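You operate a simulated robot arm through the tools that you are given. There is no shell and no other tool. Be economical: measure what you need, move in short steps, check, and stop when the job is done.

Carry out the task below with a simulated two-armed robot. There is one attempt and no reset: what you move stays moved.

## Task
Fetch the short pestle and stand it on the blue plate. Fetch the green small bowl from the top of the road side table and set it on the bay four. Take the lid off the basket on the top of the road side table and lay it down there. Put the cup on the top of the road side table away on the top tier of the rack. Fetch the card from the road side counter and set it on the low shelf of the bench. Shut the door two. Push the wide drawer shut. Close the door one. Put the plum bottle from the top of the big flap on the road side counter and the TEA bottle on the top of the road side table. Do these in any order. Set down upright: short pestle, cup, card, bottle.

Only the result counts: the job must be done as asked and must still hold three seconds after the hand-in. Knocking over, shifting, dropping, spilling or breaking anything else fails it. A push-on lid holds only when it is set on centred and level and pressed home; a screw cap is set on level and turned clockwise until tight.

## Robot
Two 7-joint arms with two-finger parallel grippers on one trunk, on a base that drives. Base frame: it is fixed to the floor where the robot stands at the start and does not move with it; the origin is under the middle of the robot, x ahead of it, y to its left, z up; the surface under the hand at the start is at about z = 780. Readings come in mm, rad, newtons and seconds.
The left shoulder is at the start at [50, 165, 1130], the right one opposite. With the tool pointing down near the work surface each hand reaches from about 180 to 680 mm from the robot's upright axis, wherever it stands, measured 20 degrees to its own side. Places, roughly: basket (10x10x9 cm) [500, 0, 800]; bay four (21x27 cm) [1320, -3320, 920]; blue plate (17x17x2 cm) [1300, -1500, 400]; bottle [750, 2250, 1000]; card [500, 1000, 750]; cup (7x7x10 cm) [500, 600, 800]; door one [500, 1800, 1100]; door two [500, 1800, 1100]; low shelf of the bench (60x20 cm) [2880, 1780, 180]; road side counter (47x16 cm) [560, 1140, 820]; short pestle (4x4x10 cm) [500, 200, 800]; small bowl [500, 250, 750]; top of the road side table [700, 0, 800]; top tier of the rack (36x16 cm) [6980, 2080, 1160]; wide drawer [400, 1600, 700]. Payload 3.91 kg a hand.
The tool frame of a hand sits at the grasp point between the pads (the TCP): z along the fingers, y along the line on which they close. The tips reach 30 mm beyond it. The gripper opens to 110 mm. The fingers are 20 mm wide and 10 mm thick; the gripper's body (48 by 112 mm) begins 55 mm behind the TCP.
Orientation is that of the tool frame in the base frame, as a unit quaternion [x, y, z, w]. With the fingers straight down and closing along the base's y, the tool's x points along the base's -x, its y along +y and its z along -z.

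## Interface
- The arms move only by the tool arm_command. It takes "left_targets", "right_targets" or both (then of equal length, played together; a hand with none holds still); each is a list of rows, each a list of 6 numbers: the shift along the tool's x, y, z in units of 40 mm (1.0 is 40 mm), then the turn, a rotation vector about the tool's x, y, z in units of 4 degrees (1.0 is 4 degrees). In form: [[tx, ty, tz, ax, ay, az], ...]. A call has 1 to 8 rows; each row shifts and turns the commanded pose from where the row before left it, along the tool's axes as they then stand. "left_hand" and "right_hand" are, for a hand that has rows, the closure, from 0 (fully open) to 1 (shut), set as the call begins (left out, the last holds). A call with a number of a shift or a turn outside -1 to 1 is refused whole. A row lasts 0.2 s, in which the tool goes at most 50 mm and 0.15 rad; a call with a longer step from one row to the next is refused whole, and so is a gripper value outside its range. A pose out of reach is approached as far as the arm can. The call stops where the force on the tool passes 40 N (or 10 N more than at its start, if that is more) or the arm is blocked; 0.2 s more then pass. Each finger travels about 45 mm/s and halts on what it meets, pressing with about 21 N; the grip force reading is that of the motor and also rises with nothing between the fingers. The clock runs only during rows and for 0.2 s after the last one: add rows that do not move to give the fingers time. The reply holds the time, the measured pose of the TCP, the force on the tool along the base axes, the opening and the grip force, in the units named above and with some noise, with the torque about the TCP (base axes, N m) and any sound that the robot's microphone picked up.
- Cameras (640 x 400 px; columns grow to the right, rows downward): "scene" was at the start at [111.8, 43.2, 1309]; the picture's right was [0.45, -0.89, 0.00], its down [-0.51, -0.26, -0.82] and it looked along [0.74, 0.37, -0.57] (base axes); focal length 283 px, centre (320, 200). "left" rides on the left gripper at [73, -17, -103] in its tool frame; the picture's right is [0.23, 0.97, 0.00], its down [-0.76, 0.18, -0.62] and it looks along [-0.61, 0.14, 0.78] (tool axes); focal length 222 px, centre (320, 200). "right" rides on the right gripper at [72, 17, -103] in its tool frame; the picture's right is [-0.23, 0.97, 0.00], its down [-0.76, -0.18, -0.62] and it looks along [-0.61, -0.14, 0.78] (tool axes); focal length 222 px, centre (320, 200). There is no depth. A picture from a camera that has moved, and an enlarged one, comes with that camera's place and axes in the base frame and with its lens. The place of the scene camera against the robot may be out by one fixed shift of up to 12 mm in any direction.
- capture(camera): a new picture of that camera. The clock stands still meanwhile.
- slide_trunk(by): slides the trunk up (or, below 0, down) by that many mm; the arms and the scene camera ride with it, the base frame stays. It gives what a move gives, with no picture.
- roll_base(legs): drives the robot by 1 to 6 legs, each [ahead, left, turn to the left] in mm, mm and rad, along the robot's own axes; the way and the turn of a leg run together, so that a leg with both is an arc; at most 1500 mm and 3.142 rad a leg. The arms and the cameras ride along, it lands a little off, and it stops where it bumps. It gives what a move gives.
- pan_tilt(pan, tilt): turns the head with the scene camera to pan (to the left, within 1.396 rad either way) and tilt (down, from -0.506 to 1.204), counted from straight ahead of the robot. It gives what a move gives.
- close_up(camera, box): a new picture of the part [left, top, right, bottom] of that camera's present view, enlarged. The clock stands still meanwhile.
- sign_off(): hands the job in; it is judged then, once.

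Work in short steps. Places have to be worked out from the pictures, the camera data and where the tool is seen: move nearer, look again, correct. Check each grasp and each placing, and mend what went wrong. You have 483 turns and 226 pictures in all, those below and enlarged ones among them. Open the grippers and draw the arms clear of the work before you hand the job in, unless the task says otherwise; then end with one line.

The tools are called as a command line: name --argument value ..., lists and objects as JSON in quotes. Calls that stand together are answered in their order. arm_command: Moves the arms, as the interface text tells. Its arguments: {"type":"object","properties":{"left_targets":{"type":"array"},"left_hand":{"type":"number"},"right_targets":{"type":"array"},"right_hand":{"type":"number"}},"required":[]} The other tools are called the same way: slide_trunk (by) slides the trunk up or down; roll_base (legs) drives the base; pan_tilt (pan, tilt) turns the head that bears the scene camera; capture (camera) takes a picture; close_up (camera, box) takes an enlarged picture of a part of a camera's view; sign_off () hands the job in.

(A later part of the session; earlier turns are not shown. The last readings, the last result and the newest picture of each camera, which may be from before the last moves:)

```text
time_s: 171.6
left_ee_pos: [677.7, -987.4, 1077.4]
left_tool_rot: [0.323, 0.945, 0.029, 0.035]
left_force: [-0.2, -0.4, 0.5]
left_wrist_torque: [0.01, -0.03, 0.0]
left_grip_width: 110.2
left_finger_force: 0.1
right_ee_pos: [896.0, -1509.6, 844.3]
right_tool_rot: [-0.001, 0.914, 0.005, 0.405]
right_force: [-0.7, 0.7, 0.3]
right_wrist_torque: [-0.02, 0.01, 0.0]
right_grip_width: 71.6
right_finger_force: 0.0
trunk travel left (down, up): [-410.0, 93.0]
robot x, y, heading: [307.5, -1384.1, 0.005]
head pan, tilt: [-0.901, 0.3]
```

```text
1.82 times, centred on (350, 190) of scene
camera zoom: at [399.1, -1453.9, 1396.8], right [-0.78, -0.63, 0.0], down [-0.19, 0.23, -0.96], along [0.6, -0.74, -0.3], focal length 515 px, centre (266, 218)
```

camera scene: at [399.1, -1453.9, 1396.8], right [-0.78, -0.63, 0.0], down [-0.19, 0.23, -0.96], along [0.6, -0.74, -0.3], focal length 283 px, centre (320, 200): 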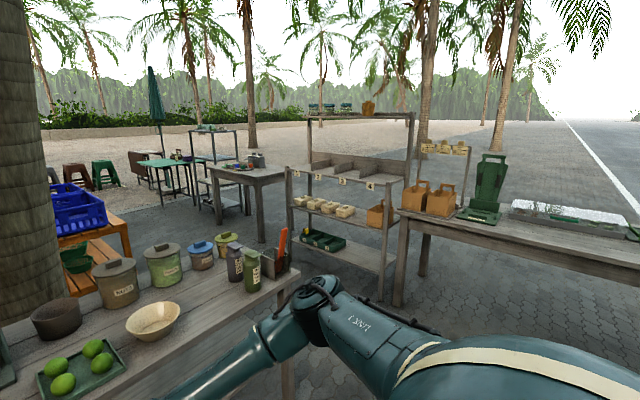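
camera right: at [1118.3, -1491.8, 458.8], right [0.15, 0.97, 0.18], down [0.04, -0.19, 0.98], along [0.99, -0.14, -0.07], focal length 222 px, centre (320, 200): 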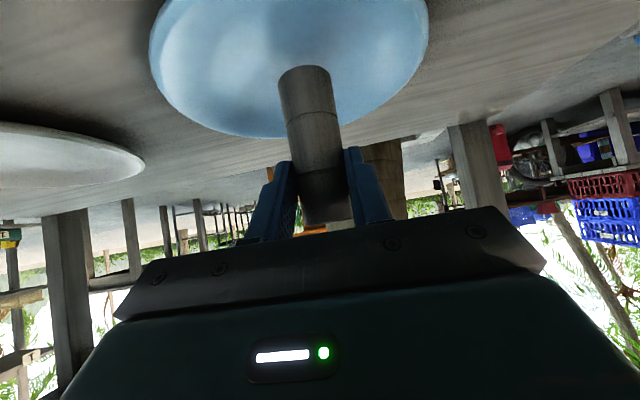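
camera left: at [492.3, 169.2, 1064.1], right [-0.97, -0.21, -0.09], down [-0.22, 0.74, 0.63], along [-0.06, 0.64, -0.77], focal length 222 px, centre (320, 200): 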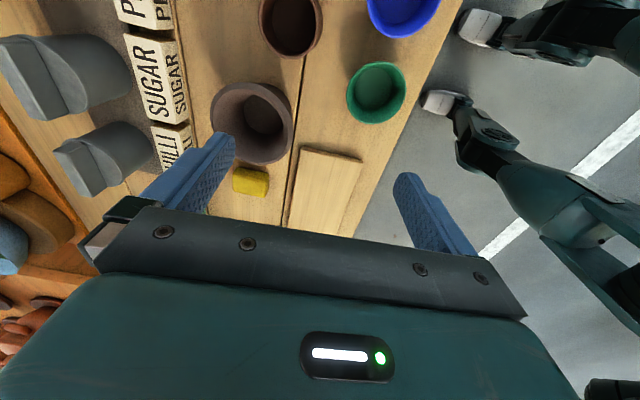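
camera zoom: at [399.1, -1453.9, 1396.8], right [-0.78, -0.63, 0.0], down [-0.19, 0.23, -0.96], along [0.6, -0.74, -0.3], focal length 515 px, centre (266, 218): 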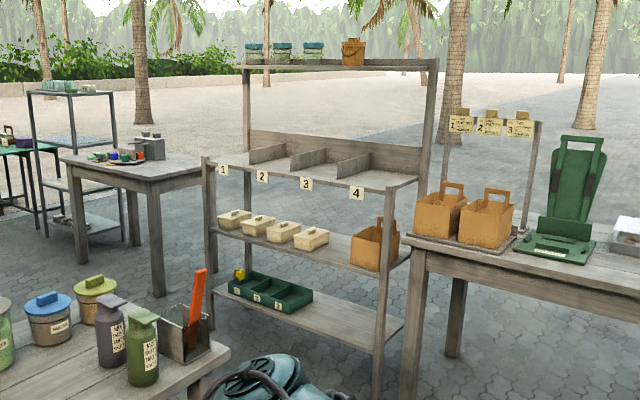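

Bay four is the right end compartment on the waist-high shelf, facing +y. Now unpitch the right hand and return to the main table for the bowl.

arm_command --right_targets '[[0, 0, -0.5, 0, 1, 0], [0, 0, -0.5, 0, 1, 0], [0, 0, -0.5, 0, 1, 0], [0, 0, -0.5, 0, 1, 0], [0, 0, -0.5, 0, 1, 0], [0, 0, -0.5, 0, 1, 0], [0, 0, -0.5, 0, 1, 0], [0, 0, -0.5, 0, 1, 0]]'

arm_command --right_targets '[[0, 0, -0.5, 0, 1, 0], [0, 0, -0.5, 0, 1, 0], [0, 0, -0.5, 0, 1, 0], [0, 0, -0.5, 0, 0.95, 0]]'

slide_trunk --by 85

roll_base --legs '[[-480, 0, 0], [0, 480, 0], [0, 1150, 0]]'

```text
time_s: 173.4
left_ee_pos: [678.9, -987.9, 1078.3]
left_tool_rot: [0.323, 0.945, 0.029, 0.035]
left_force: [0.4, 0.2, 0.7]
left_wrist_torque: [-0.01, 0.01, -0.03]
left_grip_width: 110.2
left_finger_force: 0.1
right_ee_pos: [807.3, -1511.3, 975.5]
right_tool_rot: [-0.003, 0.991, 0.005, 0.136]
right_force: [0.4, -0.2, 0.3]
right_wrist_torque: [0.05, -0.03, -0.02]
right_grip_width: 71.6
right_finger_force: 0.2
trunk travel left (down, up): [-410.0, 93.0]
robot x, y, heading: [309.7, -1382.0, 0.004]
head pan, tilt: [-0.901, 0.3]
```

```text
time_s: 174.4
left_ee_pos: [678.6, -988.4, 1076.9]
left_tool_rot: [0.323, 0.945, 0.029, 0.034]
left_force: [-0.6, 0.1, 0.5]
left_wrist_torque: [-0.02, 0.0, 0.02]
left_grip_width: 110.1
left_finger_force: 0.1
right_ee_pos: [794.2, -1510.7, 1054.2]
right_tool_rot: [-0.003, 1.0, 0.005, -0.001]
right_force: [-0.3, 0.0, -0.8]
right_wrist_torque: [0.01, 0.01, -0.02]
right_grip_width: 71.5
right_finger_force: 0.0
trunk travel left (down, up): [-410.0, 93.0]
robot x, y, heading: [309.8, -1386.6, 0.006]
head pan, tilt: [-0.901, 0.3]
```

```text
time_s: 175.6
left_ee_pos: [678.8, -987.6, 1162.4]
left_tool_rot: [0.323, 0.945, 0.029, 0.035]
left_force: [-0.6, 0.5, 0.1]
left_wrist_torque: [0.01, 0.03, -0.01]
left_grip_width: 109.8
left_finger_force: 0.0
right_ee_pos: [794.4, -1510.1, 1139.3]
right_tool_rot: [-0.002, 1.0, 0.006, 0.0]
right_force: [-0.6, -0.1, 0.8]
right_wrist_torque: [0.0, 0.0, -0.02]
right_grip_width: 71.8
right_finger_force: 0.0
trunk travel left (down, up): [-495.0, 8.0]
robot x, y, heading: [308.1, -1384.1, 0.005]
head pan, tilt: [-0.901, 0.3]
```

```text
time_s: 177.1
left_ee_pos: [591.3, -990.5, 1162.1]
left_tool_rot: [0.318, 0.947, 0.029, 0.035]
left_force: [0.2, 0.1, -0.2]
left_wrist_torque: [-0.01, -0.02, -0.02]
left_grip_width: 110.2
left_finger_force: 0.1
right_ee_pos: [711.7, -1513.0, 1138.4]
right_tool_rot: [-0.008, 1.0, 0.006, 0.0]
right_force: [0.3, -0.2, -0.6]
right_wrist_torque: [0.0, 0.0, -0.01]
right_grip_width: 71.8
right_finger_force: 0.0
trunk travel left (down, up): [-495.0, 8.0]
robot x, y, heading: [223.8, -1395.4, 0.015]
head pan, tilt: [-0.901, 0.3]
stopped in leg 1: the robot was blocked; the commanded pose is now the measured one
```

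Obstacle behind; I retrace my earlier path.

roll_base --legs '[[0, 0, -0.012], [0, 485, 0], [-450, 0, 0], [0, 1190, 0], [245, 0, 0]]'

pan_tilt --pan 0 --tilt 0.7

capture --camera "scene"

```text
time_s: 178.3
left_ee_pos: [597.3, -990.8, 1161.5]
left_tool_rot: [0.323, 0.945, 0.028, 0.036]
left_force: [0.0, -0.3, 0.7]
left_wrist_torque: [0.0, 0.03, 0.01]
left_grip_width: 109.9
left_finger_force: 0.0
right_ee_pos: [710.1, -1513.1, 1139.1]
right_tool_rot: [-0.002, 1.0, 0.005, 0.0]
right_force: [0.8, -0.1, -0.4]
right_wrist_torque: [0.03, -0.01, -0.02]
right_grip_width: 71.7
right_finger_force: 0.0
trunk travel left (down, up): [-495.0, 8.0]
robot x, y, heading: [222.0, -1387.3, 0.001]
head pan, tilt: [-0.901, 0.3]
stopped in leg 2: the robot was blocked; the commanded pose is now the measured one
```

```text
time_s: 179.5
left_ee_pos: [596.9, -991.3, 1163.1]
left_tool_rot: [0.324, 0.945, 0.029, 0.036]
left_force: [0.3, -1.1, 0.4]
left_wrist_torque: [0.0, 0.02, -0.03]
left_grip_width: 109.8
left_finger_force: 0.0
right_ee_pos: [710.6, -1513.7, 1138.9]
right_tool_rot: [-0.002, 1.0, 0.005, 0.001]
right_force: [-0.5, -0.5, -0.8]
right_wrist_torque: [0.02, 0.04, 0.01]
right_grip_width: 71.6
right_finger_force: 0.0
trunk travel left (down, up): [-495.0, 8.0]
robot x, y, heading: [223.7, -1384.4, 0.004]
head pan, tilt: [0.0, 0.7]
```

```text
161 pictures are left
camera scene: at [341.8, -1383.0, 1445.7], right [0.0, -1.0, 0.0], down [-0.64, 0.0, -0.77], along [0.77, 0.0, -0.64], focal length 283 px, centre (320, 200)
```

scene: 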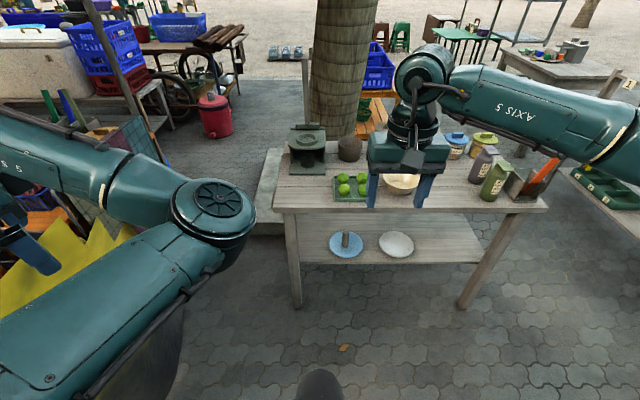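

I'm still touching the obstacle behind. Go forward a bit first, then retrace.

roll_base --legs '[[80, 0, 0], [0, 485, 0], [-530, 0, 0], [0, 1185, 0], [245, 0, 0]]'

capture --camera "scene"

```text
time_s: 184.4
left_ee_pos: [677.1, -561.3, 1163.1]
left_tool_rot: [0.326, 0.944, 0.029, 0.035]
left_force: [0.4, 0.3, -0.4]
left_wrist_torque: [0.01, -0.01, -0.02]
left_grip_width: 109.6
left_finger_force: 0.1
right_ee_pos: [788.3, -1083.7, 1139.8]
right_tool_rot: [0.0, 1.0, 0.006, 0.0]
right_force: [0.4, -1.0, 0.4]
right_wrist_torque: [0.01, 0.02, -0.02]
right_grip_width: 71.7
right_finger_force: 0.1
trunk travel left (down, up): [-495.0, 8.0]
robot x, y, heading: [303.3, -953.8, -0.002]
head pan, tilt: [0.0, 0.7]
stopped in leg 2: the robot was blocked; the commanded pose is now the measured one
```

```text
160 pictures are left
camera scene: at [421.0, -951.5, 1445.7], right [0.0, -1.0, 0.0], down [-0.64, 0.0, -0.76], along [0.76, 0.0, -0.64], focal length 283 px, centre (320, 200)
```

scene: 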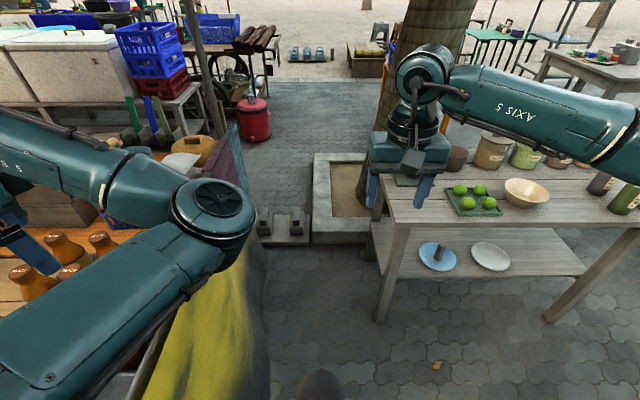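

Blocked by the sign side. I go right slightly, back, then left along the earlier track.

roll_base --legs '[[0, -20, 0], [-100, 0, 0], [0, 65, 0], [-445, 0, 0], [0, 1190, 0], [240, 0, 0]]'

pan_tilt --pan -0.2 --tilt 0.75

capture --camera "scene"

```text
time_s: 200.7
left_ee_pos: [384.9, 658.5, 1162.6]
left_tool_rot: [0.328, 0.944, 0.029, 0.035]
left_force: [-0.2, -0.5, 0.7]
left_wrist_torque: [0.02, -0.01, -0.02]
left_grip_width: 110.2
left_finger_force: 0.1
right_ee_pos: [493.4, 134.2, 1138.8]
right_tool_rot: [0.003, 1.0, 0.004, 0.001]
right_force: [0.0, -0.5, 0.4]
right_wrist_torque: [-0.02, 0.0, 0.02]
right_grip_width: 71.3
right_finger_force: 0.1
trunk travel left (down, up): [-495.0, 8.0]
robot x, y, heading: [6.3, 268.3, -0.01]
head pan, tilt: [0.0, 0.7]
```

```text
time_s: 201.4
left_ee_pos: [384.2, 658.0, 1161.6]
left_tool_rot: [0.329, 0.943, 0.029, 0.037]
left_force: [-0.7, -0.4, -0.1]
left_wrist_torque: [0.0, 0.02, 0.02]
left_grip_width: 109.9
left_finger_force: 0.1
right_ee_pos: [492.2, 133.4, 1139.3]
right_tool_rot: [0.004, 1.0, 0.006, 0.0]
right_force: [-0.6, -0.1, 0.6]
right_wrist_torque: [0.02, 0.0, -0.03]
right_grip_width: 71.6
right_finger_force: 0.2
trunk travel left (down, up): [-495.0, 8.0]
robot x, y, heading: [9.7, 265.7, -0.01]
head pan, tilt: [-0.201, 0.75]
```

```text
159 pictures are left
camera scene: at [121.6, 252.8, 1441.4], right [-0.21, -0.98, 0.0], down [-0.67, 0.14, -0.73], along [0.72, -0.15, -0.68], focal length 283 px, centre (320, 200)
```

scene: 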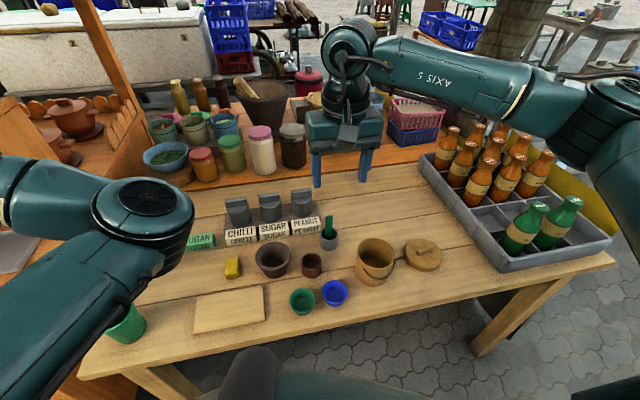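

Now bring the right hand over the green bowl's left rim.

arm_command --right_targets '[[0.3, 1, 0.5, 0, 0, 0], [0.3, 1, 0.5, 0, 0, 0], [0.3, 1, 0.5, 0, 0, 0], [0, 0, 1, 0, 0, 0], [0, 0, 1, 0, 0, 0], [0, 0, 1, 0, 0, 0]]' --right_hand 0.55

capture --camera "right"

```text
time_s: 202.8
left_ee_pos: [384.9, 657.9, 1162.2]
left_tool_rot: [0.329, 0.943, 0.029, 0.035]
left_force: [-0.1, -0.4, -0.5]
left_wrist_torque: [-0.01, 0.02, -0.03]
left_grip_width: 109.9
left_finger_force: 0.1
right_ee_pos: [459.4, 256.1, 960.8]
right_tool_rot: [0.004, 1.0, 0.005, 0.0]
right_force: [0.8, 0.3, -0.4]
right_wrist_torque: [0.0, 0.0, 0.03]
right_grip_width: 49.3
right_finger_force: 0.1
trunk travel left (down, up): [-495.0, 8.0]
robot x, y, heading: [8.4, 261.3, -0.011]
head pan, tilt: [-0.201, 0.75]
```

```text
158 pictures are left
camera right: at [385.5, 273.2, 1062.8], right [0.23, 0.97, 0.01], down [0.76, -0.19, 0.62], along [0.61, -0.14, -0.78], focal length 222 px, centre (320, 200)
```

right: 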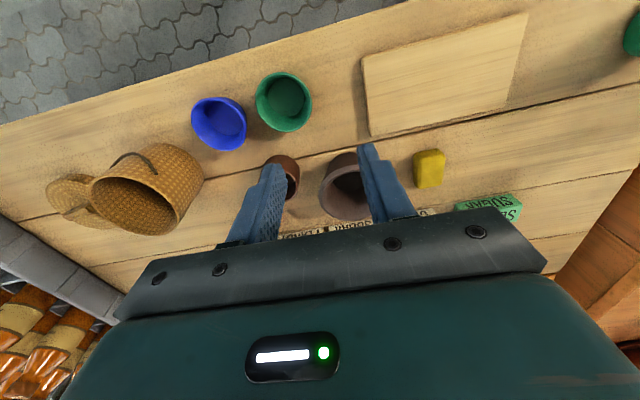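

Bowl rim centre at about (439, 224). Shift to its left rim (439, 252) and lower.

arm_command --right_targets '[[0.5, -0.1, 0.5, 0, 0, 0], [0, 0, 0.9, 0, 0, 0], [0, 0, 0.6, 0, 0, 0]]' --right_hand 0.66

capture --camera "right"

```text
time_s: 203.6
left_ee_pos: [383.9, 657.7, 1162.2]
left_tool_rot: [0.329, 0.943, 0.029, 0.036]
left_force: [0.2, -0.2, 0.3]
left_wrist_torque: [-0.03, -0.01, 0.0]
left_grip_width: 110.0
left_finger_force: 0.0
right_ee_pos: [439.3, 254.9, 879.6]
right_tool_rot: [0.003, 1.0, 0.005, 0.0]
right_force: [-0.2, -1.0, 0.5]
right_wrist_torque: [0.03, -0.01, 0.0]
right_grip_width: 37.2
right_finger_force: 0.0
trunk travel left (down, up): [-495.0, 8.0]
robot x, y, heading: [6.3, 264.1, -0.007]
head pan, tilt: [-0.201, 0.75]
```

```text
157 pictures are left
camera right: at [365.0, 269.7, 982.3], right [0.23, 0.97, 0.01], down [0.76, -0.19, 0.62], along [0.61, -0.14, -0.78], focal length 222 px, centre (320, 200)
```

right: 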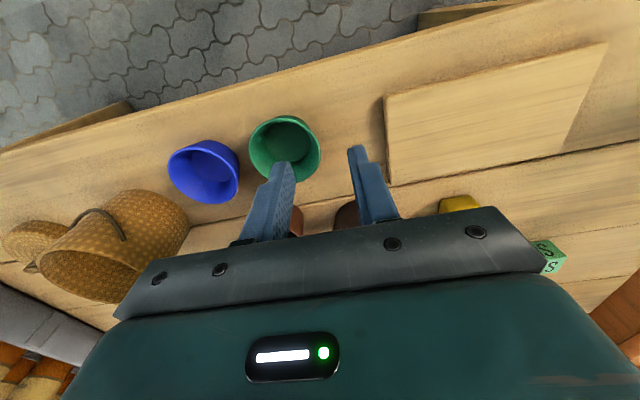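

Fine alignment; lower so the rim is between the fingers.

arm_command --right_targets '[[0.15, -0.05, 0.5, 0, 0, 0], [0, 0, 0.5, 0, 0, 0]]'

capture --camera "right"

```text
time_s: 204.2
left_ee_pos: [383.5, 657.7, 1161.6]
left_tool_rot: [0.329, 0.943, 0.028, 0.036]
left_force: [-0.5, 0.5, -0.6]
left_wrist_torque: [-0.01, -0.03, -0.01]
left_grip_width: 110.0
left_finger_force: 0.1
right_ee_pos: [434.1, 251.8, 841.0]
right_tool_rot: [0.003, 1.0, 0.004, 0.0]
right_force: [-0.3, 0.2, -0.1]
right_wrist_torque: [-0.01, 0.0, 0.01]
right_grip_width: 37.3
right_finger_force: 0.1
trunk travel left (down, up): [-495.0, 8.0]
robot x, y, heading: [7.2, 268.4, -0.006]
head pan, tilt: [-0.201, 0.75]
```

```text
156 pictures are left
camera right: at [358.6, 267.9, 944.0], right [0.23, 0.97, 0.01], down [0.76, -0.19, 0.62], along [0.61, -0.14, -0.78], focal length 222 px, centre (320, 200)
```

right: 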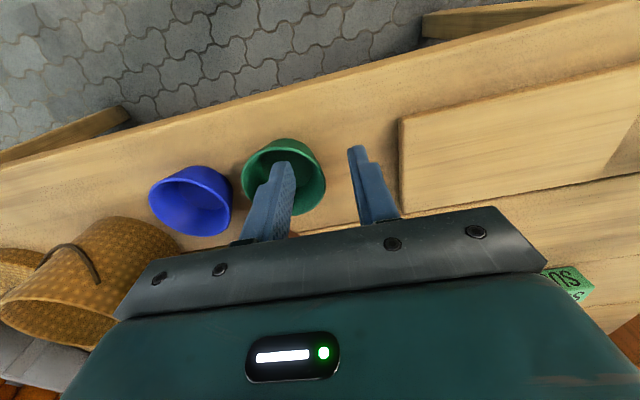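

Rim is only around z≈818, so lower 14 mm more, then close.

arm_command --right_targets '[[0, 0, 0.2, 0, 0, 0], [0, 0, 0.15, 0, 0, 0]]'

arm_command --right_targets '[[0, 0, 0, 0, 0, 0], [0, 0, 0, 0, 0, 0], [0, 0, 0, 0, 0, 0], [0, 0, 0, 0, 0, 0]]' --right_hand 1.0

capture --camera "right"

```text
time_s: 204.8
left_ee_pos: [383.8, 658.2, 1161.3]
left_tool_rot: [0.329, 0.943, 0.029, 0.036]
left_force: [-0.9, 0.4, -0.3]
left_wrist_torque: [-0.01, 0.01, 0.04]
left_grip_width: 109.9
left_finger_force: 0.1
right_ee_pos: [431.9, 252.1, 826.1]
right_tool_rot: [0.004, 1.0, 0.005, 0.001]
right_force: [0.8, 0.0, 1.3]
right_wrist_torque: [-0.02, 0.01, 0.02]
right_grip_width: 37.5
right_finger_force: 0.0
trunk travel left (down, up): [-495.0, 8.0]
robot x, y, heading: [8.4, 264.5, -0.008]
head pan, tilt: [-0.201, 0.75]
```

```text
time_s: 205.8
left_ee_pos: [385.2, 657.9, 1161.7]
left_tool_rot: [0.329, 0.943, 0.029, 0.036]
left_force: [-0.3, 0.2, -0.5]
left_wrist_torque: [0.02, -0.02, 0.0]
left_grip_width: 110.0
left_finger_force: 0.1
right_ee_pos: [432.5, 250.8, 827.2]
right_tool_rot: [0.004, 1.0, 0.005, 0.001]
right_force: [0.1, -1.8, 4.2]
right_wrist_torque: [-0.3, 0.0, 0.07]
right_grip_width: 4.9
right_finger_force: 21.4
trunk travel left (down, up): [-495.0, 8.0]
robot x, y, heading: [7.6, 268.2, -0.01]
head pan, tilt: [-0.201, 0.75]
```

```text
155 pictures are left
camera right: at [358.6, 267.4, 930.0], right [0.23, 0.97, 0.01], down [0.76, -0.19, 0.62], along [0.61, -0.14, -0.78], focal length 222 px, centre (320, 200)
```

right: 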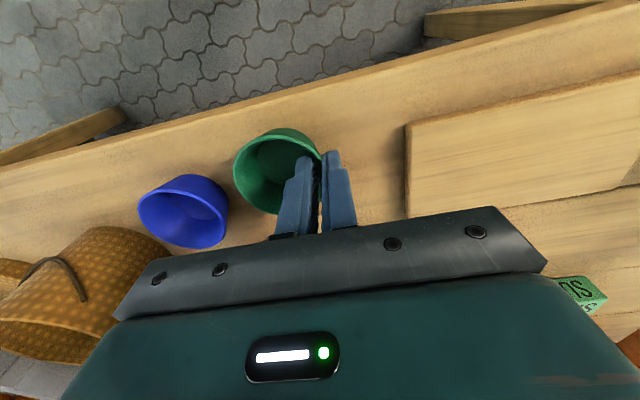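

Wall pinched (4.9 mm). Lift straight up.

arm_command --right_targets '[[0, 0, -0.3, 0, 0, 0], [0, 0, -0.6, 0, 0, 0], [0, 0, -1, 0, 0, 0], [0, 0, -1, 0, 0, 0], [0, 0, -1, 0, 0, 0], [0, 0, -1, 0, 0, 0]]'

capture --camera "right"

```text
time_s: 207.2
left_ee_pos: [384.9, 659.1, 1161.3]
left_tool_rot: [0.328, 0.943, 0.03, 0.036]
left_force: [-0.1, 0.1, 0.3]
left_wrist_torque: [-0.02, -0.02, -0.02]
left_grip_width: 110.0
left_finger_force: 0.1
right_ee_pos: [430.8, 251.8, 1022.0]
right_tool_rot: [0.004, 1.0, 0.005, 0.0]
right_force: [-0.7, -0.1, -0.3]
right_wrist_torque: [0.02, -0.02, 0.0]
right_grip_width: 2.0
right_finger_force: 20.6
trunk travel left (down, up): [-495.0, 8.0]
robot x, y, heading: [9.7, 271.5, -0.01]
head pan, tilt: [-0.201, 0.75]
```

```text
154 pictures are left
camera right: at [356.3, 267.8, 1125.0], right [0.23, 0.97, 0.01], down [0.76, -0.19, 0.62], along [0.61, -0.14, -0.78], focal length 222 px, centre (320, 200)
```

right: 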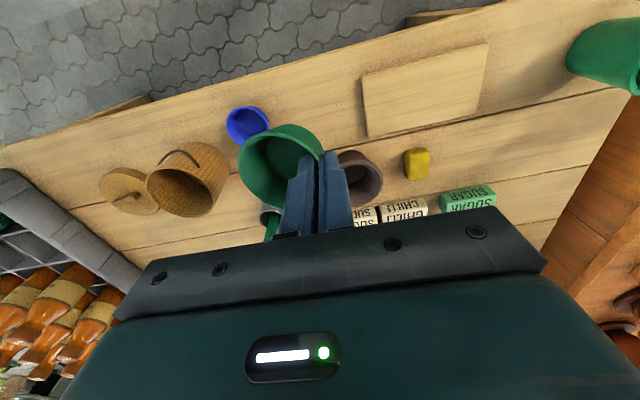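

Bowl held level. Drive around toward the bays, turning to face −y.

arm_command --right_targets '[[0, 0, -1, 0, 0, 0], [0, -0.8, -1, 0, 0, 0], [0, -0.8, 0, 0, 0, 0], [0, -0.8, 0, 0, 0, 0]]'

roll_base --legs '[[-255, 0, 0.01], [0, -1175, 0], [460, 0, 0], [0, -150, 0], [250, 0, 0], [0, -1300, 0]]'

pan_tilt --pan -0.8 --tilt 0.5

capture --camera "scene"

```text
refused: row 2 steps farther than a row can; nothing moved
```

```text
time_s: 235.7
left_ee_pos: [805.1, -1968.9, 1162.6]
left_tool_rot: [0.321, 0.946, 0.029, 0.037]
left_force: [0.8, 0.3, -0.2]
left_wrist_torque: [0.0, -0.04, -0.01]
left_grip_width: 110.1
left_finger_force: 0.0
right_ee_pos: [858.0, -2372.7, 1022.4]
right_tool_rot: [-0.004, 1.0, 0.005, 0.0]
right_force: [-0.1, 0.5, -0.9]
right_wrist_torque: [-0.02, 0.01, 0.02]
right_grip_width: 1.6
right_finger_force: 20.4
trunk travel left (down, up): [-495.0, 8.0]
robot x, y, heading: [435.2, -2364.4, 0.006]
head pan, tilt: [-0.201, 0.75]
```

```text
time_s: 236.7
left_ee_pos: [805.7, -1967.3, 1160.7]
left_tool_rot: [0.321, 0.946, 0.03, 0.036]
left_force: [-0.6, 0.0, -0.8]
left_wrist_torque: [-0.01, 0.03, 0.02]
left_grip_width: 110.2
left_finger_force: 0.0
right_ee_pos: [858.2, -2373.7, 1022.1]
right_tool_rot: [-0.005, 1.0, 0.006, 0.001]
right_force: [0.0, 0.5, -0.6]
right_wrist_torque: [0.02, 0.0, -0.02]
right_grip_width: 1.5
right_finger_force: 21.0
trunk travel left (down, up): [-495.0, 8.0]
robot x, y, heading: [433.1, -2363.5, 0.01]
head pan, tilt: [-0.799, 0.499]
```

```text
153 pictures are left
camera scene: at [531.5, -2426.3, 1463.3], right [-0.71, -0.7, 0.0], down [-0.34, 0.34, -0.88], along [0.62, -0.62, -0.48], focal length 283 px, centre (320, 200)
```

scene: 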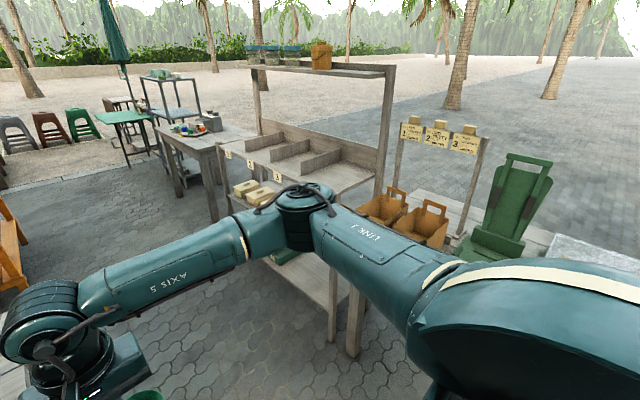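

Turn to face −y and shift toward the shelf.

roll_base --legs '[[0, 0, -1.57], [0, 850, 0]]'

pan_tilt --pan 0.1 --tilt 0.6

capture --camera "scene"

```text
time_s: 245.1
left_ee_pos: [1298.2, -2738.4, 1160.9]
left_tool_rot: [0.895, 0.443, -0.004, 0.045]
left_force: [0.0, -0.2, -0.2]
left_wrist_torque: [0.05, -0.01, 0.01]
left_grip_width: 110.0
left_finger_force: 0.0
right_ee_pos: [893.7, -2791.6, 1020.6]
right_tool_rot: [0.703, 0.711, 0.003, 0.002]
right_force: [0.4, -0.8, -0.6]
right_wrist_torque: [0.09, 0.01, 0.02]
right_grip_width: 1.8
right_finger_force: 20.9
trunk travel left (down, up): [-495.0, 8.0]
robot x, y, heading: [900.2, -2364.8, -1.561]
head pan, tilt: [-0.799, 0.499]
stopped in leg 2: the robot was blocked; the commanded pose is now the measured one
```

```text
time_s: 246.3
left_ee_pos: [1297.5, -2735.8, 1162.1]
left_tool_rot: [0.895, 0.443, -0.005, 0.047]
left_force: [-0.1, -1.0, -0.4]
left_wrist_torque: [-0.01, 0.01, 0.02]
left_grip_width: 110.0
left_finger_force: 0.1
right_ee_pos: [892.5, -2788.6, 1023.1]
right_tool_rot: [0.702, 0.712, 0.004, 0.003]
right_force: [0.3, 0.1, -0.1]
right_wrist_torque: [-0.01, 0.01, -0.02]
right_grip_width: 1.7
right_finger_force: 20.5
trunk travel left (down, up): [-495.0, 8.0]
robot x, y, heading: [901.5, -2363.1, -1.563]
head pan, tilt: [0.099, 0.6]
```

```text
152 pictures are left
camera scene: at [913.5, -2480.6, 1454.3], right [-0.99, -0.11, 0.0], down [-0.06, 0.56, -0.83], along [0.09, -0.82, -0.56], focal length 283 px, centre (320, 200)
```

scene: 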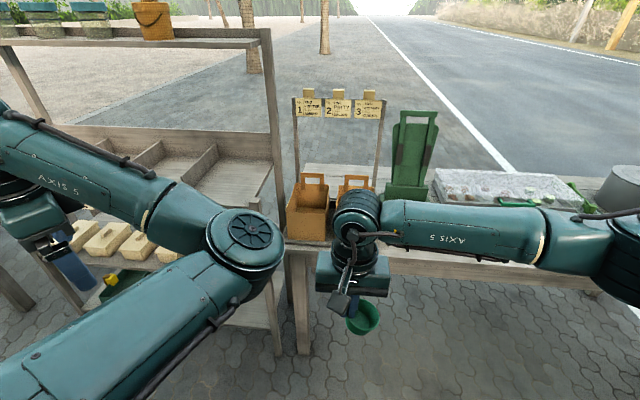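

The small table's leg blocks; go ahead 170 mm first, then left.

roll_base --legs '[[0, -30, 0], [190, 0, 0], [0, 530, 0]]'

capture --camera "scene"

```text
time_s: 253.1
left_ee_pos: [1795.2, -2926.5, 1162.4]
left_tool_rot: [0.896, 0.441, -0.005, 0.047]
left_force: [0.2, 0.2, 1.0]
left_wrist_torque: [-0.02, -0.01, -0.02]
left_grip_width: 109.9
left_finger_force: 0.0
right_ee_pos: [1390.0, -2976.8, 1022.5]
right_tool_rot: [0.706, 0.709, 0.004, 0.004]
right_force: [-0.1, 0.4, -0.1]
right_wrist_torque: [-0.02, 0.0, 0.03]
right_grip_width: 1.7
right_finger_force: 21.0
trunk travel left (down, up): [-495.0, 8.0]
robot x, y, heading: [1402.6, -2554.1, -1.571]
head pan, tilt: [0.099, 0.6]
```

```text
151 pictures are left
camera scene: at [1412.4, -2669.2, 1454.3], right [-0.99, -0.1, 0.0], down [-0.06, 0.56, -0.83], along [0.08, -0.82, -0.56], focal length 283 px, centre (320, 200)
```

scene: 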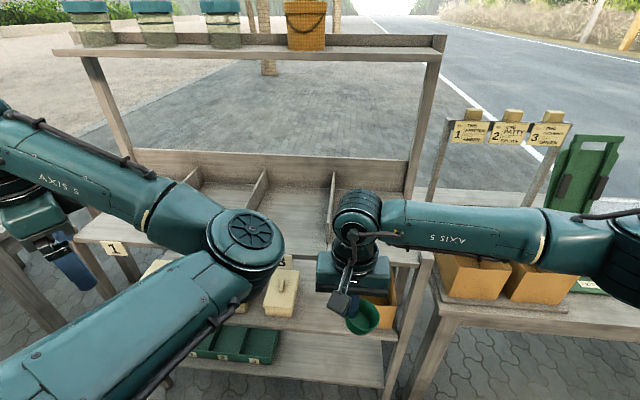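

Bay four spans x≈1180–1430. I drive 150 ahead, then reach in with the bowl to about (1310, −3300).

arm_command --right_targets '[[0, 0, -0.8, 0, 0, 0]]'

roll_base --legs '[[150, 0, 0]]'

arm_command --right_targets '[[-0.85, -0.26, 0, 0, 0, 0], [-0.85, -0.26, 0, 0, 0, 0], [-0.85, -0.26, 0, 0, 0, 0], [-0.85, -0.26, 0, 0, 0, 0], [-0.85, -0.26, 0, 0, 0, 0]]'

capture --camera "scene"

capture --camera "right"

```text
time_s: 253.5
left_ee_pos: [1796.0, -2927.2, 1162.9]
left_tool_rot: [0.897, 0.44, -0.005, 0.046]
left_force: [0.9, 0.0, -0.9]
left_wrist_torque: [0.01, 0.02, -0.04]
left_grip_width: 109.9
left_finger_force: 0.1
right_ee_pos: [1388.8, -2979.0, 1055.2]
right_tool_rot: [0.705, 0.709, 0.004, 0.004]
right_force: [-0.5, -0.2, -0.9]
right_wrist_torque: [-0.01, -0.01, -0.03]
right_grip_width: 1.6
right_finger_force: 21.4
trunk travel left (down, up): [-495.0, 8.0]
robot x, y, heading: [1400.1, -2553.7, -1.576]
head pan, tilt: [0.099, 0.6]
```

```text
time_s: 254.9
left_ee_pos: [1795.7, -3079.0, 1162.2]
left_tool_rot: [0.896, 0.441, -0.004, 0.045]
left_force: [1.0, 0.0, -0.4]
left_wrist_torque: [0.06, 0.03, -0.01]
left_grip_width: 110.1
left_finger_force: 0.1
right_ee_pos: [1391.9, -3130.1, 1054.0]
right_tool_rot: [0.704, 0.71, 0.004, 0.003]
right_force: [0.3, 0.3, -0.3]
right_wrist_torque: [0.05, -0.03, -0.02]
right_grip_width: 1.5
right_finger_force: 20.4
trunk travel left (down, up): [-495.0, 8.0]
robot x, y, heading: [1399.7, -2707.7, -1.569]
head pan, tilt: [0.099, 0.6]
```

```text
time_s: 256.1
left_ee_pos: [1796.4, -3080.4, 1161.6]
left_tool_rot: [0.896, 0.441, -0.004, 0.045]
left_force: [-0.3, -0.1, 0.3]
left_wrist_torque: [0.03, 0.03, 0.0]
left_grip_width: 110.3
left_finger_force: 0.1
right_ee_pos: [1340.2, -3300.8, 1052.8]
right_tool_rot: [0.704, 0.71, 0.005, 0.003]
right_force: [0.0, -0.4, -0.1]
right_wrist_torque: [0.0, 0.02, 0.0]
right_grip_width: 1.7
right_finger_force: 21.4
trunk travel left (down, up): [-495.0, 8.0]
robot x, y, heading: [1398.6, -2706.8, -1.572]
head pan, tilt: [0.099, 0.6]
```

```text
150 pictures are left
camera scene: at [1413.1, -2821.1, 1454.2], right [-0.99, -0.1, 0.0], down [-0.06, 0.56, -0.82], along [0.08, -0.82, -0.57], focal length 283 px, centre (320, 200)
```

scene: 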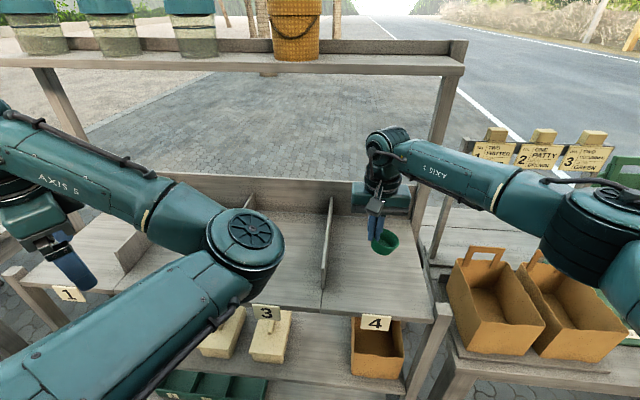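

```text
149 pictures are left
camera right: at [1354.4, -3227.0, 1155.2], right [0.98, -0.22, 0.01], down [-0.18, -0.76, 0.62], along [-0.13, -0.61, -0.78], focal length 222 px, centre (320, 200)
```

right: 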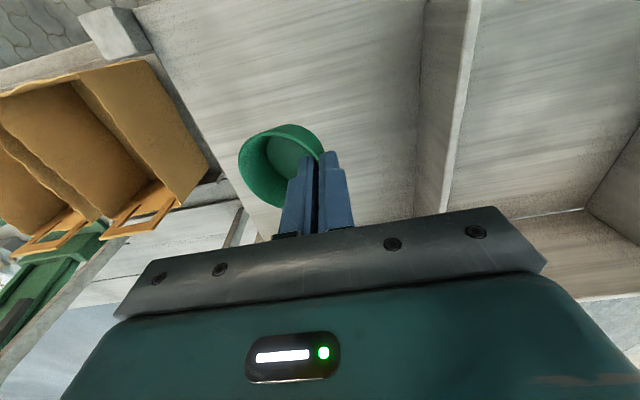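

Bowl is above bay four's middle. Lower it.

arm_command --right_targets '[[0, 0, 0.9, 0, 0, 0], [0, 0, 0.8, 0, 0, 0]]'

arm_command --right_targets '[[0, 0, 0.15, 0, 0, 0], [0, 0, 0.15, 0, 0, 0], [0, 0, 0, 0, 0, 0]]'

arm_command --right_targets '[[0, 0, 0.15, 0, 0, 0], [0, 0, 0.15, 0, 0, 0], [0, 0, 0, 0, 0, 0]]'

```text
time_s: 256.7
left_ee_pos: [1795.9, -3077.9, 1163.5]
left_tool_rot: [0.896, 0.441, -0.006, 0.046]
left_force: [0.8, -0.2, -1.3]
left_wrist_torque: [0.02, -0.03, -0.02]
left_grip_width: 110.0
left_finger_force: 0.0
right_ee_pos: [1342.7, -3299.8, 983.4]
right_tool_rot: [0.705, 0.709, 0.003, 0.004]
right_force: [0.3, -0.6, 0.0]
right_wrist_torque: [0.03, 0.01, -0.01]
right_grip_width: 1.6
right_finger_force: 20.8
trunk travel left (down, up): [-495.0, 8.0]
robot x, y, heading: [1399.1, -2708.8, -1.564]
head pan, tilt: [0.099, 0.6]
```

```text
time_s: 257.5
left_ee_pos: [1797.8, -3078.2, 1162.3]
left_tool_rot: [0.896, 0.441, -0.005, 0.046]
left_force: [-0.1, 0.3, 0.7]
left_wrist_torque: [0.02, -0.04, -0.01]
left_grip_width: 110.1
left_finger_force: 0.2
right_ee_pos: [1344.2, -3298.9, 976.0]
right_tool_rot: [0.705, 0.709, 0.004, 0.005]
right_force: [4.2, -1.6, 10.4]
right_wrist_torque: [-0.05, 0.31, 0.08]
right_grip_width: 1.9
right_finger_force: 20.6
trunk travel left (down, up): [-495.0, 8.0]
robot x, y, heading: [1400.9, -2707.4, -1.562]
head pan, tilt: [0.099, 0.6]
```

```text
time_s: 258.3
left_ee_pos: [1797.0, -3076.7, 1164.0]
left_tool_rot: [0.896, 0.441, -0.006, 0.047]
left_force: [-0.1, 0.5, -1.6]
left_wrist_torque: [0.0, -0.02, 0.05]
left_grip_width: 109.8
left_finger_force: 0.1
right_ee_pos: [1343.3, -3299.0, 965.8]
right_tool_rot: [0.704, 0.71, 0.002, 0.007]
right_force: [5.8, -0.5, 28.5]
right_wrist_torque: [0.13, 0.08, 0.12]
right_grip_width: 4.3
right_finger_force: 20.7
trunk travel left (down, up): [-495.0, 8.0]
robot x, y, heading: [1399.6, -2706.2, -1.563]
head pan, tilt: [0.099, 0.6]
```

On the shelf. Open slightly, raise straight up, and check.

arm_command --right_targets '[[0, 0, -0.1, 0, 0, 0], [0, 0, 0, 0, 0, 0], [0, 0, 0, 0, 0, 0], [0, 0, -0.8, 0, 0, 0], [0, 0, -1, 0, 0, 0], [0, 0, -1, 0, 0, 0]]' --right_hand 0.75

arm_command --right_targets '[[1, 0, 0, 0, 0, 0], [1, 0, 0, 0, 0, 0], [1, 0, 0, 0, 0, 0], [1, 0, 0, 0, 0, 0], [1, 0, 0, 0, 0, 0]]'

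capture --camera "scene"

```text
time_s: 259.7
left_ee_pos: [1795.8, -3078.8, 1162.4]
left_tool_rot: [0.896, 0.441, -0.005, 0.046]
left_force: [-0.4, -0.6, -0.8]
left_wrist_torque: [-0.01, 0.02, 0.01]
left_grip_width: 110.1
left_finger_force: 0.1
right_ee_pos: [1341.6, -3298.5, 1078.5]
right_tool_rot: [0.705, 0.709, 0.003, 0.004]
right_force: [-0.6, -0.2, -0.7]
right_wrist_torque: [0.0, -0.01, 0.02]
right_grip_width: 27.7
right_finger_force: 0.0
trunk travel left (down, up): [-495.0, 8.0]
robot x, y, heading: [1397.7, -2704.4, -1.569]
head pan, tilt: [0.099, 0.6]
```

```text
time_s: 260.9
left_ee_pos: [1795.4, -3077.2, 1162.7]
left_tool_rot: [0.897, 0.44, -0.005, 0.046]
left_force: [0.6, -0.5, -0.8]
left_wrist_torque: [-0.01, 0.01, 0.04]
left_grip_width: 109.9
left_finger_force: 0.0
right_ee_pos: [1340.2, -3098.1, 1079.6]
right_tool_rot: [0.705, 0.709, 0.004, 0.005]
right_force: [-0.6, 0.8, -0.7]
right_wrist_torque: [0.0, 0.01, -0.03]
right_grip_width: 27.6
right_finger_force: 0.1
trunk travel left (down, up): [-495.0, 8.0]
robot x, y, heading: [1399.6, -2708.6, -1.565]
head pan, tilt: [0.099, 0.6]
```

```text
148 pictures are left
camera scene: at [1412.8, -2820.1, 1454.4], right [-0.99, -0.1, 0.0], down [-0.06, 0.56, -0.83], along [0.08, -0.82, -0.56], focal length 283 px, centre (320, 200)
```

scene: 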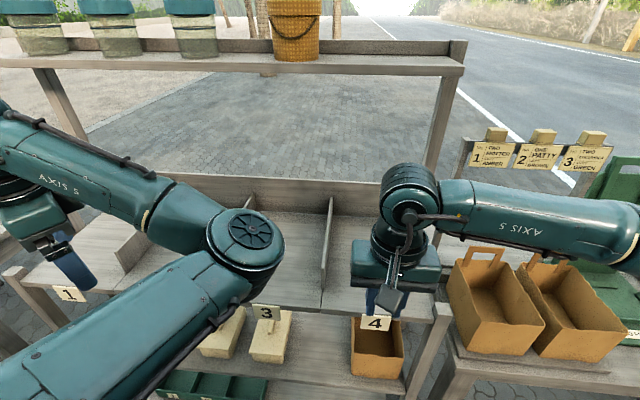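

roll_base --legs '[[150, 0, 0], [-300, 0, 0]]'

close_up --camera "scene" --box '[220, 60, 480, 280]'

```text
time_s: 263.9
left_ee_pos: [1796.1, -2930.6, 1162.0]
left_tool_rot: [0.897, 0.441, -0.004, 0.046]
left_force: [-0.5, 0.7, -0.7]
left_wrist_torque: [-0.01, -0.02, 0.03]
left_grip_width: 110.2
left_finger_force: 0.0
right_ee_pos: [1338.8, -2949.5, 1080.5]
right_tool_rot: [0.705, 0.709, 0.004, 0.004]
right_force: [0.6, 0.5, 1.5]
right_wrist_torque: [0.0, -0.01, 0.0]
right_grip_width: 27.5
right_finger_force: 0.0
trunk travel left (down, up): [-495.0, 8.0]
robot x, y, heading: [1401.1, -2562.6, -1.566]
head pan, tilt: [0.099, 0.6]
```

```text
1.82 times, centred on (350, 170) of scene
camera zoom: at [1412.4, -2671.9, 1454.3], right [-0.99, -0.1, 0.0], down [-0.06, 0.56, -0.83], along [0.08, -0.82, -0.56], focal length 515 px, centre (266, 254)
```

zoom: 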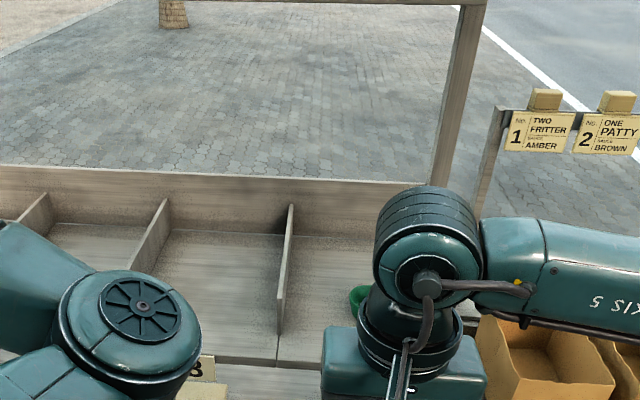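

The bowl sits in bay four. Now return to the main table, going to the cup side.

roll_base --legs '[[0, -950, 0], [0, 0, 1.57], [0, 1420, 0]]'

```text
time_s: 288.7
left_ee_pos: [879.7, -779.5, 1161.6]
left_tool_rot: [0.349, 0.936, 0.027, 0.036]
left_force: [-1.1, -0.3, -0.8]
left_wrist_torque: [0.01, 0.01, -0.03]
left_grip_width: 110.1
left_finger_force: 0.1
right_ee_pos: [874.1, -1234.9, 1079.4]
right_tool_rot: [0.024, 1.0, 0.005, 0.001]
right_force: [0.5, -0.6, -0.7]
right_wrist_torque: [-0.01, 0.0, -0.01]
right_grip_width: 27.6
right_finger_force: 0.1
trunk travel left (down, up): [-495.0, 8.0]
robot x, y, heading: [488.1, -1156.9, -0.052]
head pan, tilt: [0.099, 0.6]
```

roll_base --legs '[[0, 0, 0.052], [-273, 0, 0], [0, 245, 0], [-460, 0, 0], [0, 1480, 0]]'

pan_tilt --pan 0.6 --tilt 0.5

capture --camera "scene"

```text
time_s: 308.4
left_ee_pos: [120.6, 969.6, 1161.9]
left_tool_rot: [0.32, 0.946, 0.029, 0.035]
left_force: [0.1, 0.3, -0.5]
left_wrist_torque: [-0.01, 0.01, 0.02]
left_grip_width: 110.0
left_finger_force: 0.1
right_ee_pos: [142.0, 514.3, 1079.7]
right_tool_rot: [-0.007, 1.0, 0.005, 0.0]
right_force: [0.5, 0.2, -0.1]
right_wrist_torque: [-0.03, 0.04, 0.0]
right_grip_width: 27.3
right_finger_force: 0.0
trunk travel left (down, up): [-495.0, 8.0]
robot x, y, heading: [-248.4, 568.1, 0.007]
head pan, tilt: [0.099, 0.6]
```

```text
time_s: 309.4
left_ee_pos: [118.3, 970.3, 1162.7]
left_tool_rot: [0.319, 0.947, 0.03, 0.035]
left_force: [0.2, 0.1, -0.8]
left_wrist_torque: [0.03, 0.02, 0.0]
left_grip_width: 109.9
left_finger_force: 0.0
right_ee_pos: [141.7, 514.6, 1080.1]
right_tool_rot: [-0.007, 1.0, 0.005, 0.0]
right_force: [-0.1, -0.7, 0.2]
right_wrist_torque: [-0.01, -0.01, -0.01]
right_grip_width: 27.7
right_finger_force: 0.0
trunk travel left (down, up): [-495.0, 8.0]
robot x, y, heading: [-249.8, 573.7, 0.012]
head pan, tilt: [0.6, 0.499]
```

```text
146 pictures are left
camera scene: at [-141.9, 627.2, 1463.4], right [0.57, -0.82, 0.0], down [-0.39, -0.27, -0.88], along [0.72, 0.5, -0.48], focal length 283 px, centre (320, 200)
```

scene: 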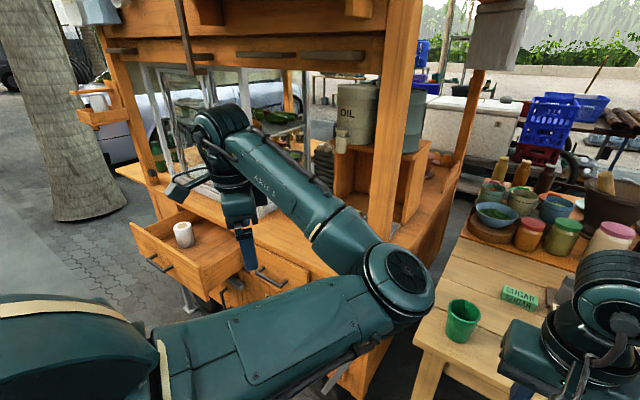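

I move left along the cart, further back, to see doors and drawer.

roll_base --legs '[[-250, 0, 0], [0, 1000, 0]]'

pan_tilt --pan 0.0 --tilt 0.4

capture --camera "scene"

```text
time_s: 319.9
left_ee_pos: [-147.6, 1975.6, 1162.1]
left_tool_rot: [0.314, 0.948, 0.03, 0.035]
left_force: [-0.4, 0.3, 0.4]
left_wrist_torque: [-0.01, 0.01, -0.03]
left_grip_width: 109.9
left_finger_force: 0.1
right_ee_pos: [-122.2, 1519.3, 1079.8]
right_tool_rot: [-0.011, 1.0, 0.006, 0.0]
right_force: [0.1, 0.0, 0.0]
right_wrist_torque: [0.0, -0.02, -0.03]
right_grip_width: 27.3
right_finger_force: 0.0
trunk travel left (down, up): [-495.0, 8.0]
robot x, y, heading: [-510.5, 1574.5, 0.02]
head pan, tilt: [0.6, 0.499]
```

```text
time_s: 320.9
left_ee_pos: [-148.2, 1975.9, 1162.1]
left_tool_rot: [0.314, 0.948, 0.03, 0.035]
left_force: [-0.5, -0.2, 1.0]
left_wrist_torque: [-0.01, -0.03, 0.02]
left_grip_width: 110.2
left_finger_force: 0.2
right_ee_pos: [-121.1, 1519.7, 1080.0]
right_tool_rot: [-0.012, 1.0, 0.006, 0.0]
right_force: [0.6, 0.6, -0.8]
right_wrist_torque: [-0.02, 0.01, 0.02]
right_grip_width: 27.7
right_finger_force: 0.0
trunk travel left (down, up): [-495.0, 8.0]
robot x, y, heading: [-513.6, 1577.6, 0.021]
head pan, tilt: [0.0, 0.4]
```

```text
145 pictures are left
camera scene: at [-387.1, 1580.2, 1472.5], right [0.02, -1.0, 0.0], down [-0.39, -0.01, -0.92], along [0.92, 0.02, -0.39], focal length 283 px, centre (320, 200)
```

scene: 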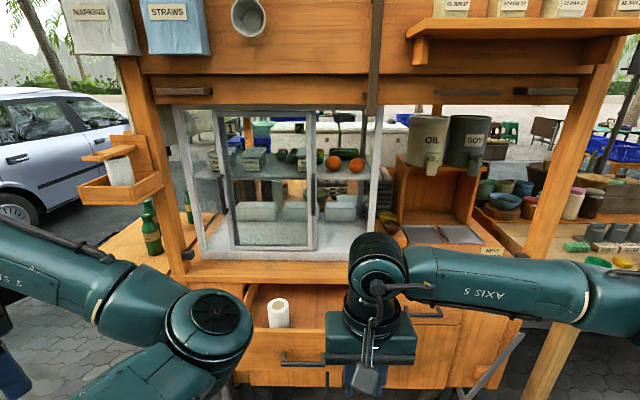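

close_up --camera "scene" --box '[150, 80, 400, 280]'

close_up --camera "scene" --box '[370, 90, 640, 280]'

```text
2.00 times, centred on (275, 180) of scene
camera zoom: at [-387.1, 1580.2, 1472.5], right [0.02, -1.0, 0.0], down [-0.39, -0.01, -0.92], along [0.92, 0.02, -0.39], focal length 566 px, centre (410, 240)
```

zoom: 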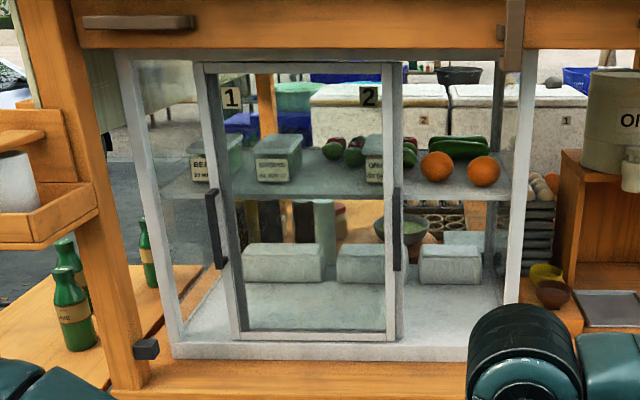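

```text
2.11 times, centred on (505, 185) of scene
camera zoom: at [-387.1, 1580.2, 1472.5], right [0.02, -1.0, 0.0], down [-0.39, -0.01, -0.92], along [0.92, 0.02, -0.39], focal length 596 px, centre (-70, 232)
```

zoom: 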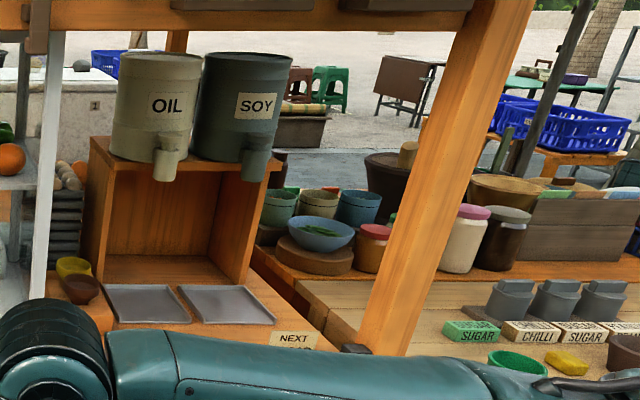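

capture --camera "right"

```text
142 pictures are left
camera right: at [-194.9, 1533.8, 1182.1], right [0.21, 0.98, 0.01], down [0.77, -0.17, 0.62], along [0.61, -0.12, -0.78], focal length 222 px, centre (320, 200)
```

right: 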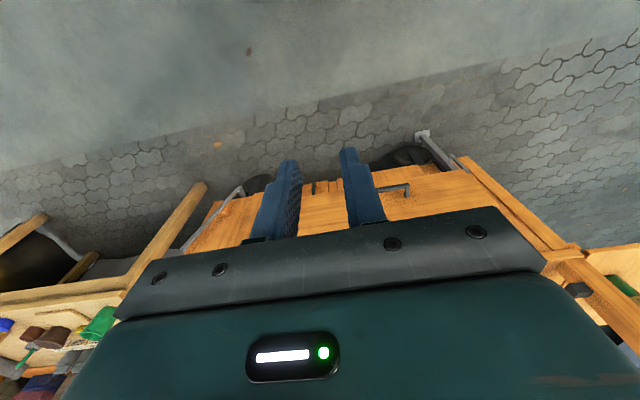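

roll_base --legs '[[0, 330, -0.02]]'

pan_tilt --pan -0.1 --tilt 0.55

capture --camera "scene"

```text
time_s: 324.3
left_ee_pos: [-143.7, 2293.1, 1162.1]
left_tool_rot: [0.322, 0.946, 0.029, 0.036]
left_force: [-0.1, 0.5, 0.0]
left_wrist_torque: [-0.01, 0.03, 0.0]
left_grip_width: 109.7
left_finger_force: 0.0
right_ee_pos: [-125.4, 1836.3, 1080.3]
right_tool_rot: [-0.003, 1.0, 0.005, 0.0]
right_force: [0.1, -0.1, -0.3]
right_wrist_torque: [0.0, 0.01, 0.0]
right_grip_width: 27.6
right_finger_force: 0.1
trunk travel left (down, up): [-495.0, 8.0]
robot x, y, heading: [-514.2, 1890.9, 0.007]
head pan, tilt: [0.0, 0.4]
```

```text
time_s: 325.0
left_ee_pos: [-145.8, 2291.6, 1162.8]
left_tool_rot: [0.321, 0.946, 0.029, 0.036]
left_force: [-0.3, 0.3, 0.2]
left_wrist_torque: [0.02, 0.02, -0.05]
left_grip_width: 110.0
left_finger_force: 0.2
right_ee_pos: [-125.1, 1836.8, 1079.9]
right_tool_rot: [-0.004, 1.0, 0.005, 0.0]
right_force: [-0.6, -0.4, 0.6]
right_wrist_torque: [-0.02, 0.01, -0.02]
right_grip_width: 27.6
right_finger_force: 0.3
trunk travel left (down, up): [-495.0, 8.0]
robot x, y, heading: [-514.7, 1895.5, 0.003]
head pan, tilt: [-0.099, 0.55]
```

```text
141 pictures are left
camera scene: at [-394.0, 1891.1, 1458.8], right [-0.1, -1.0, 0.0], down [-0.52, 0.05, -0.85], along [0.85, -0.08, -0.52], focal length 283 px, centre (320, 200)
```

scene: 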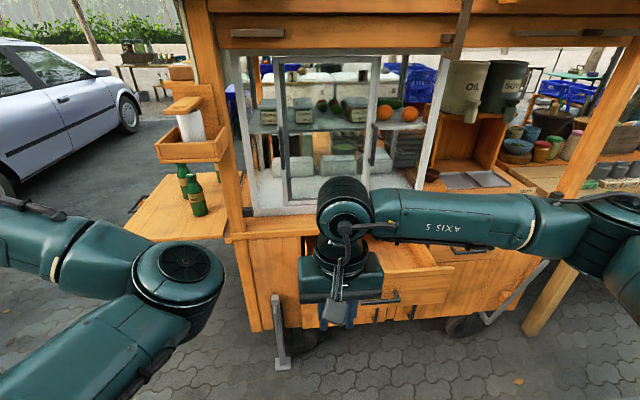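

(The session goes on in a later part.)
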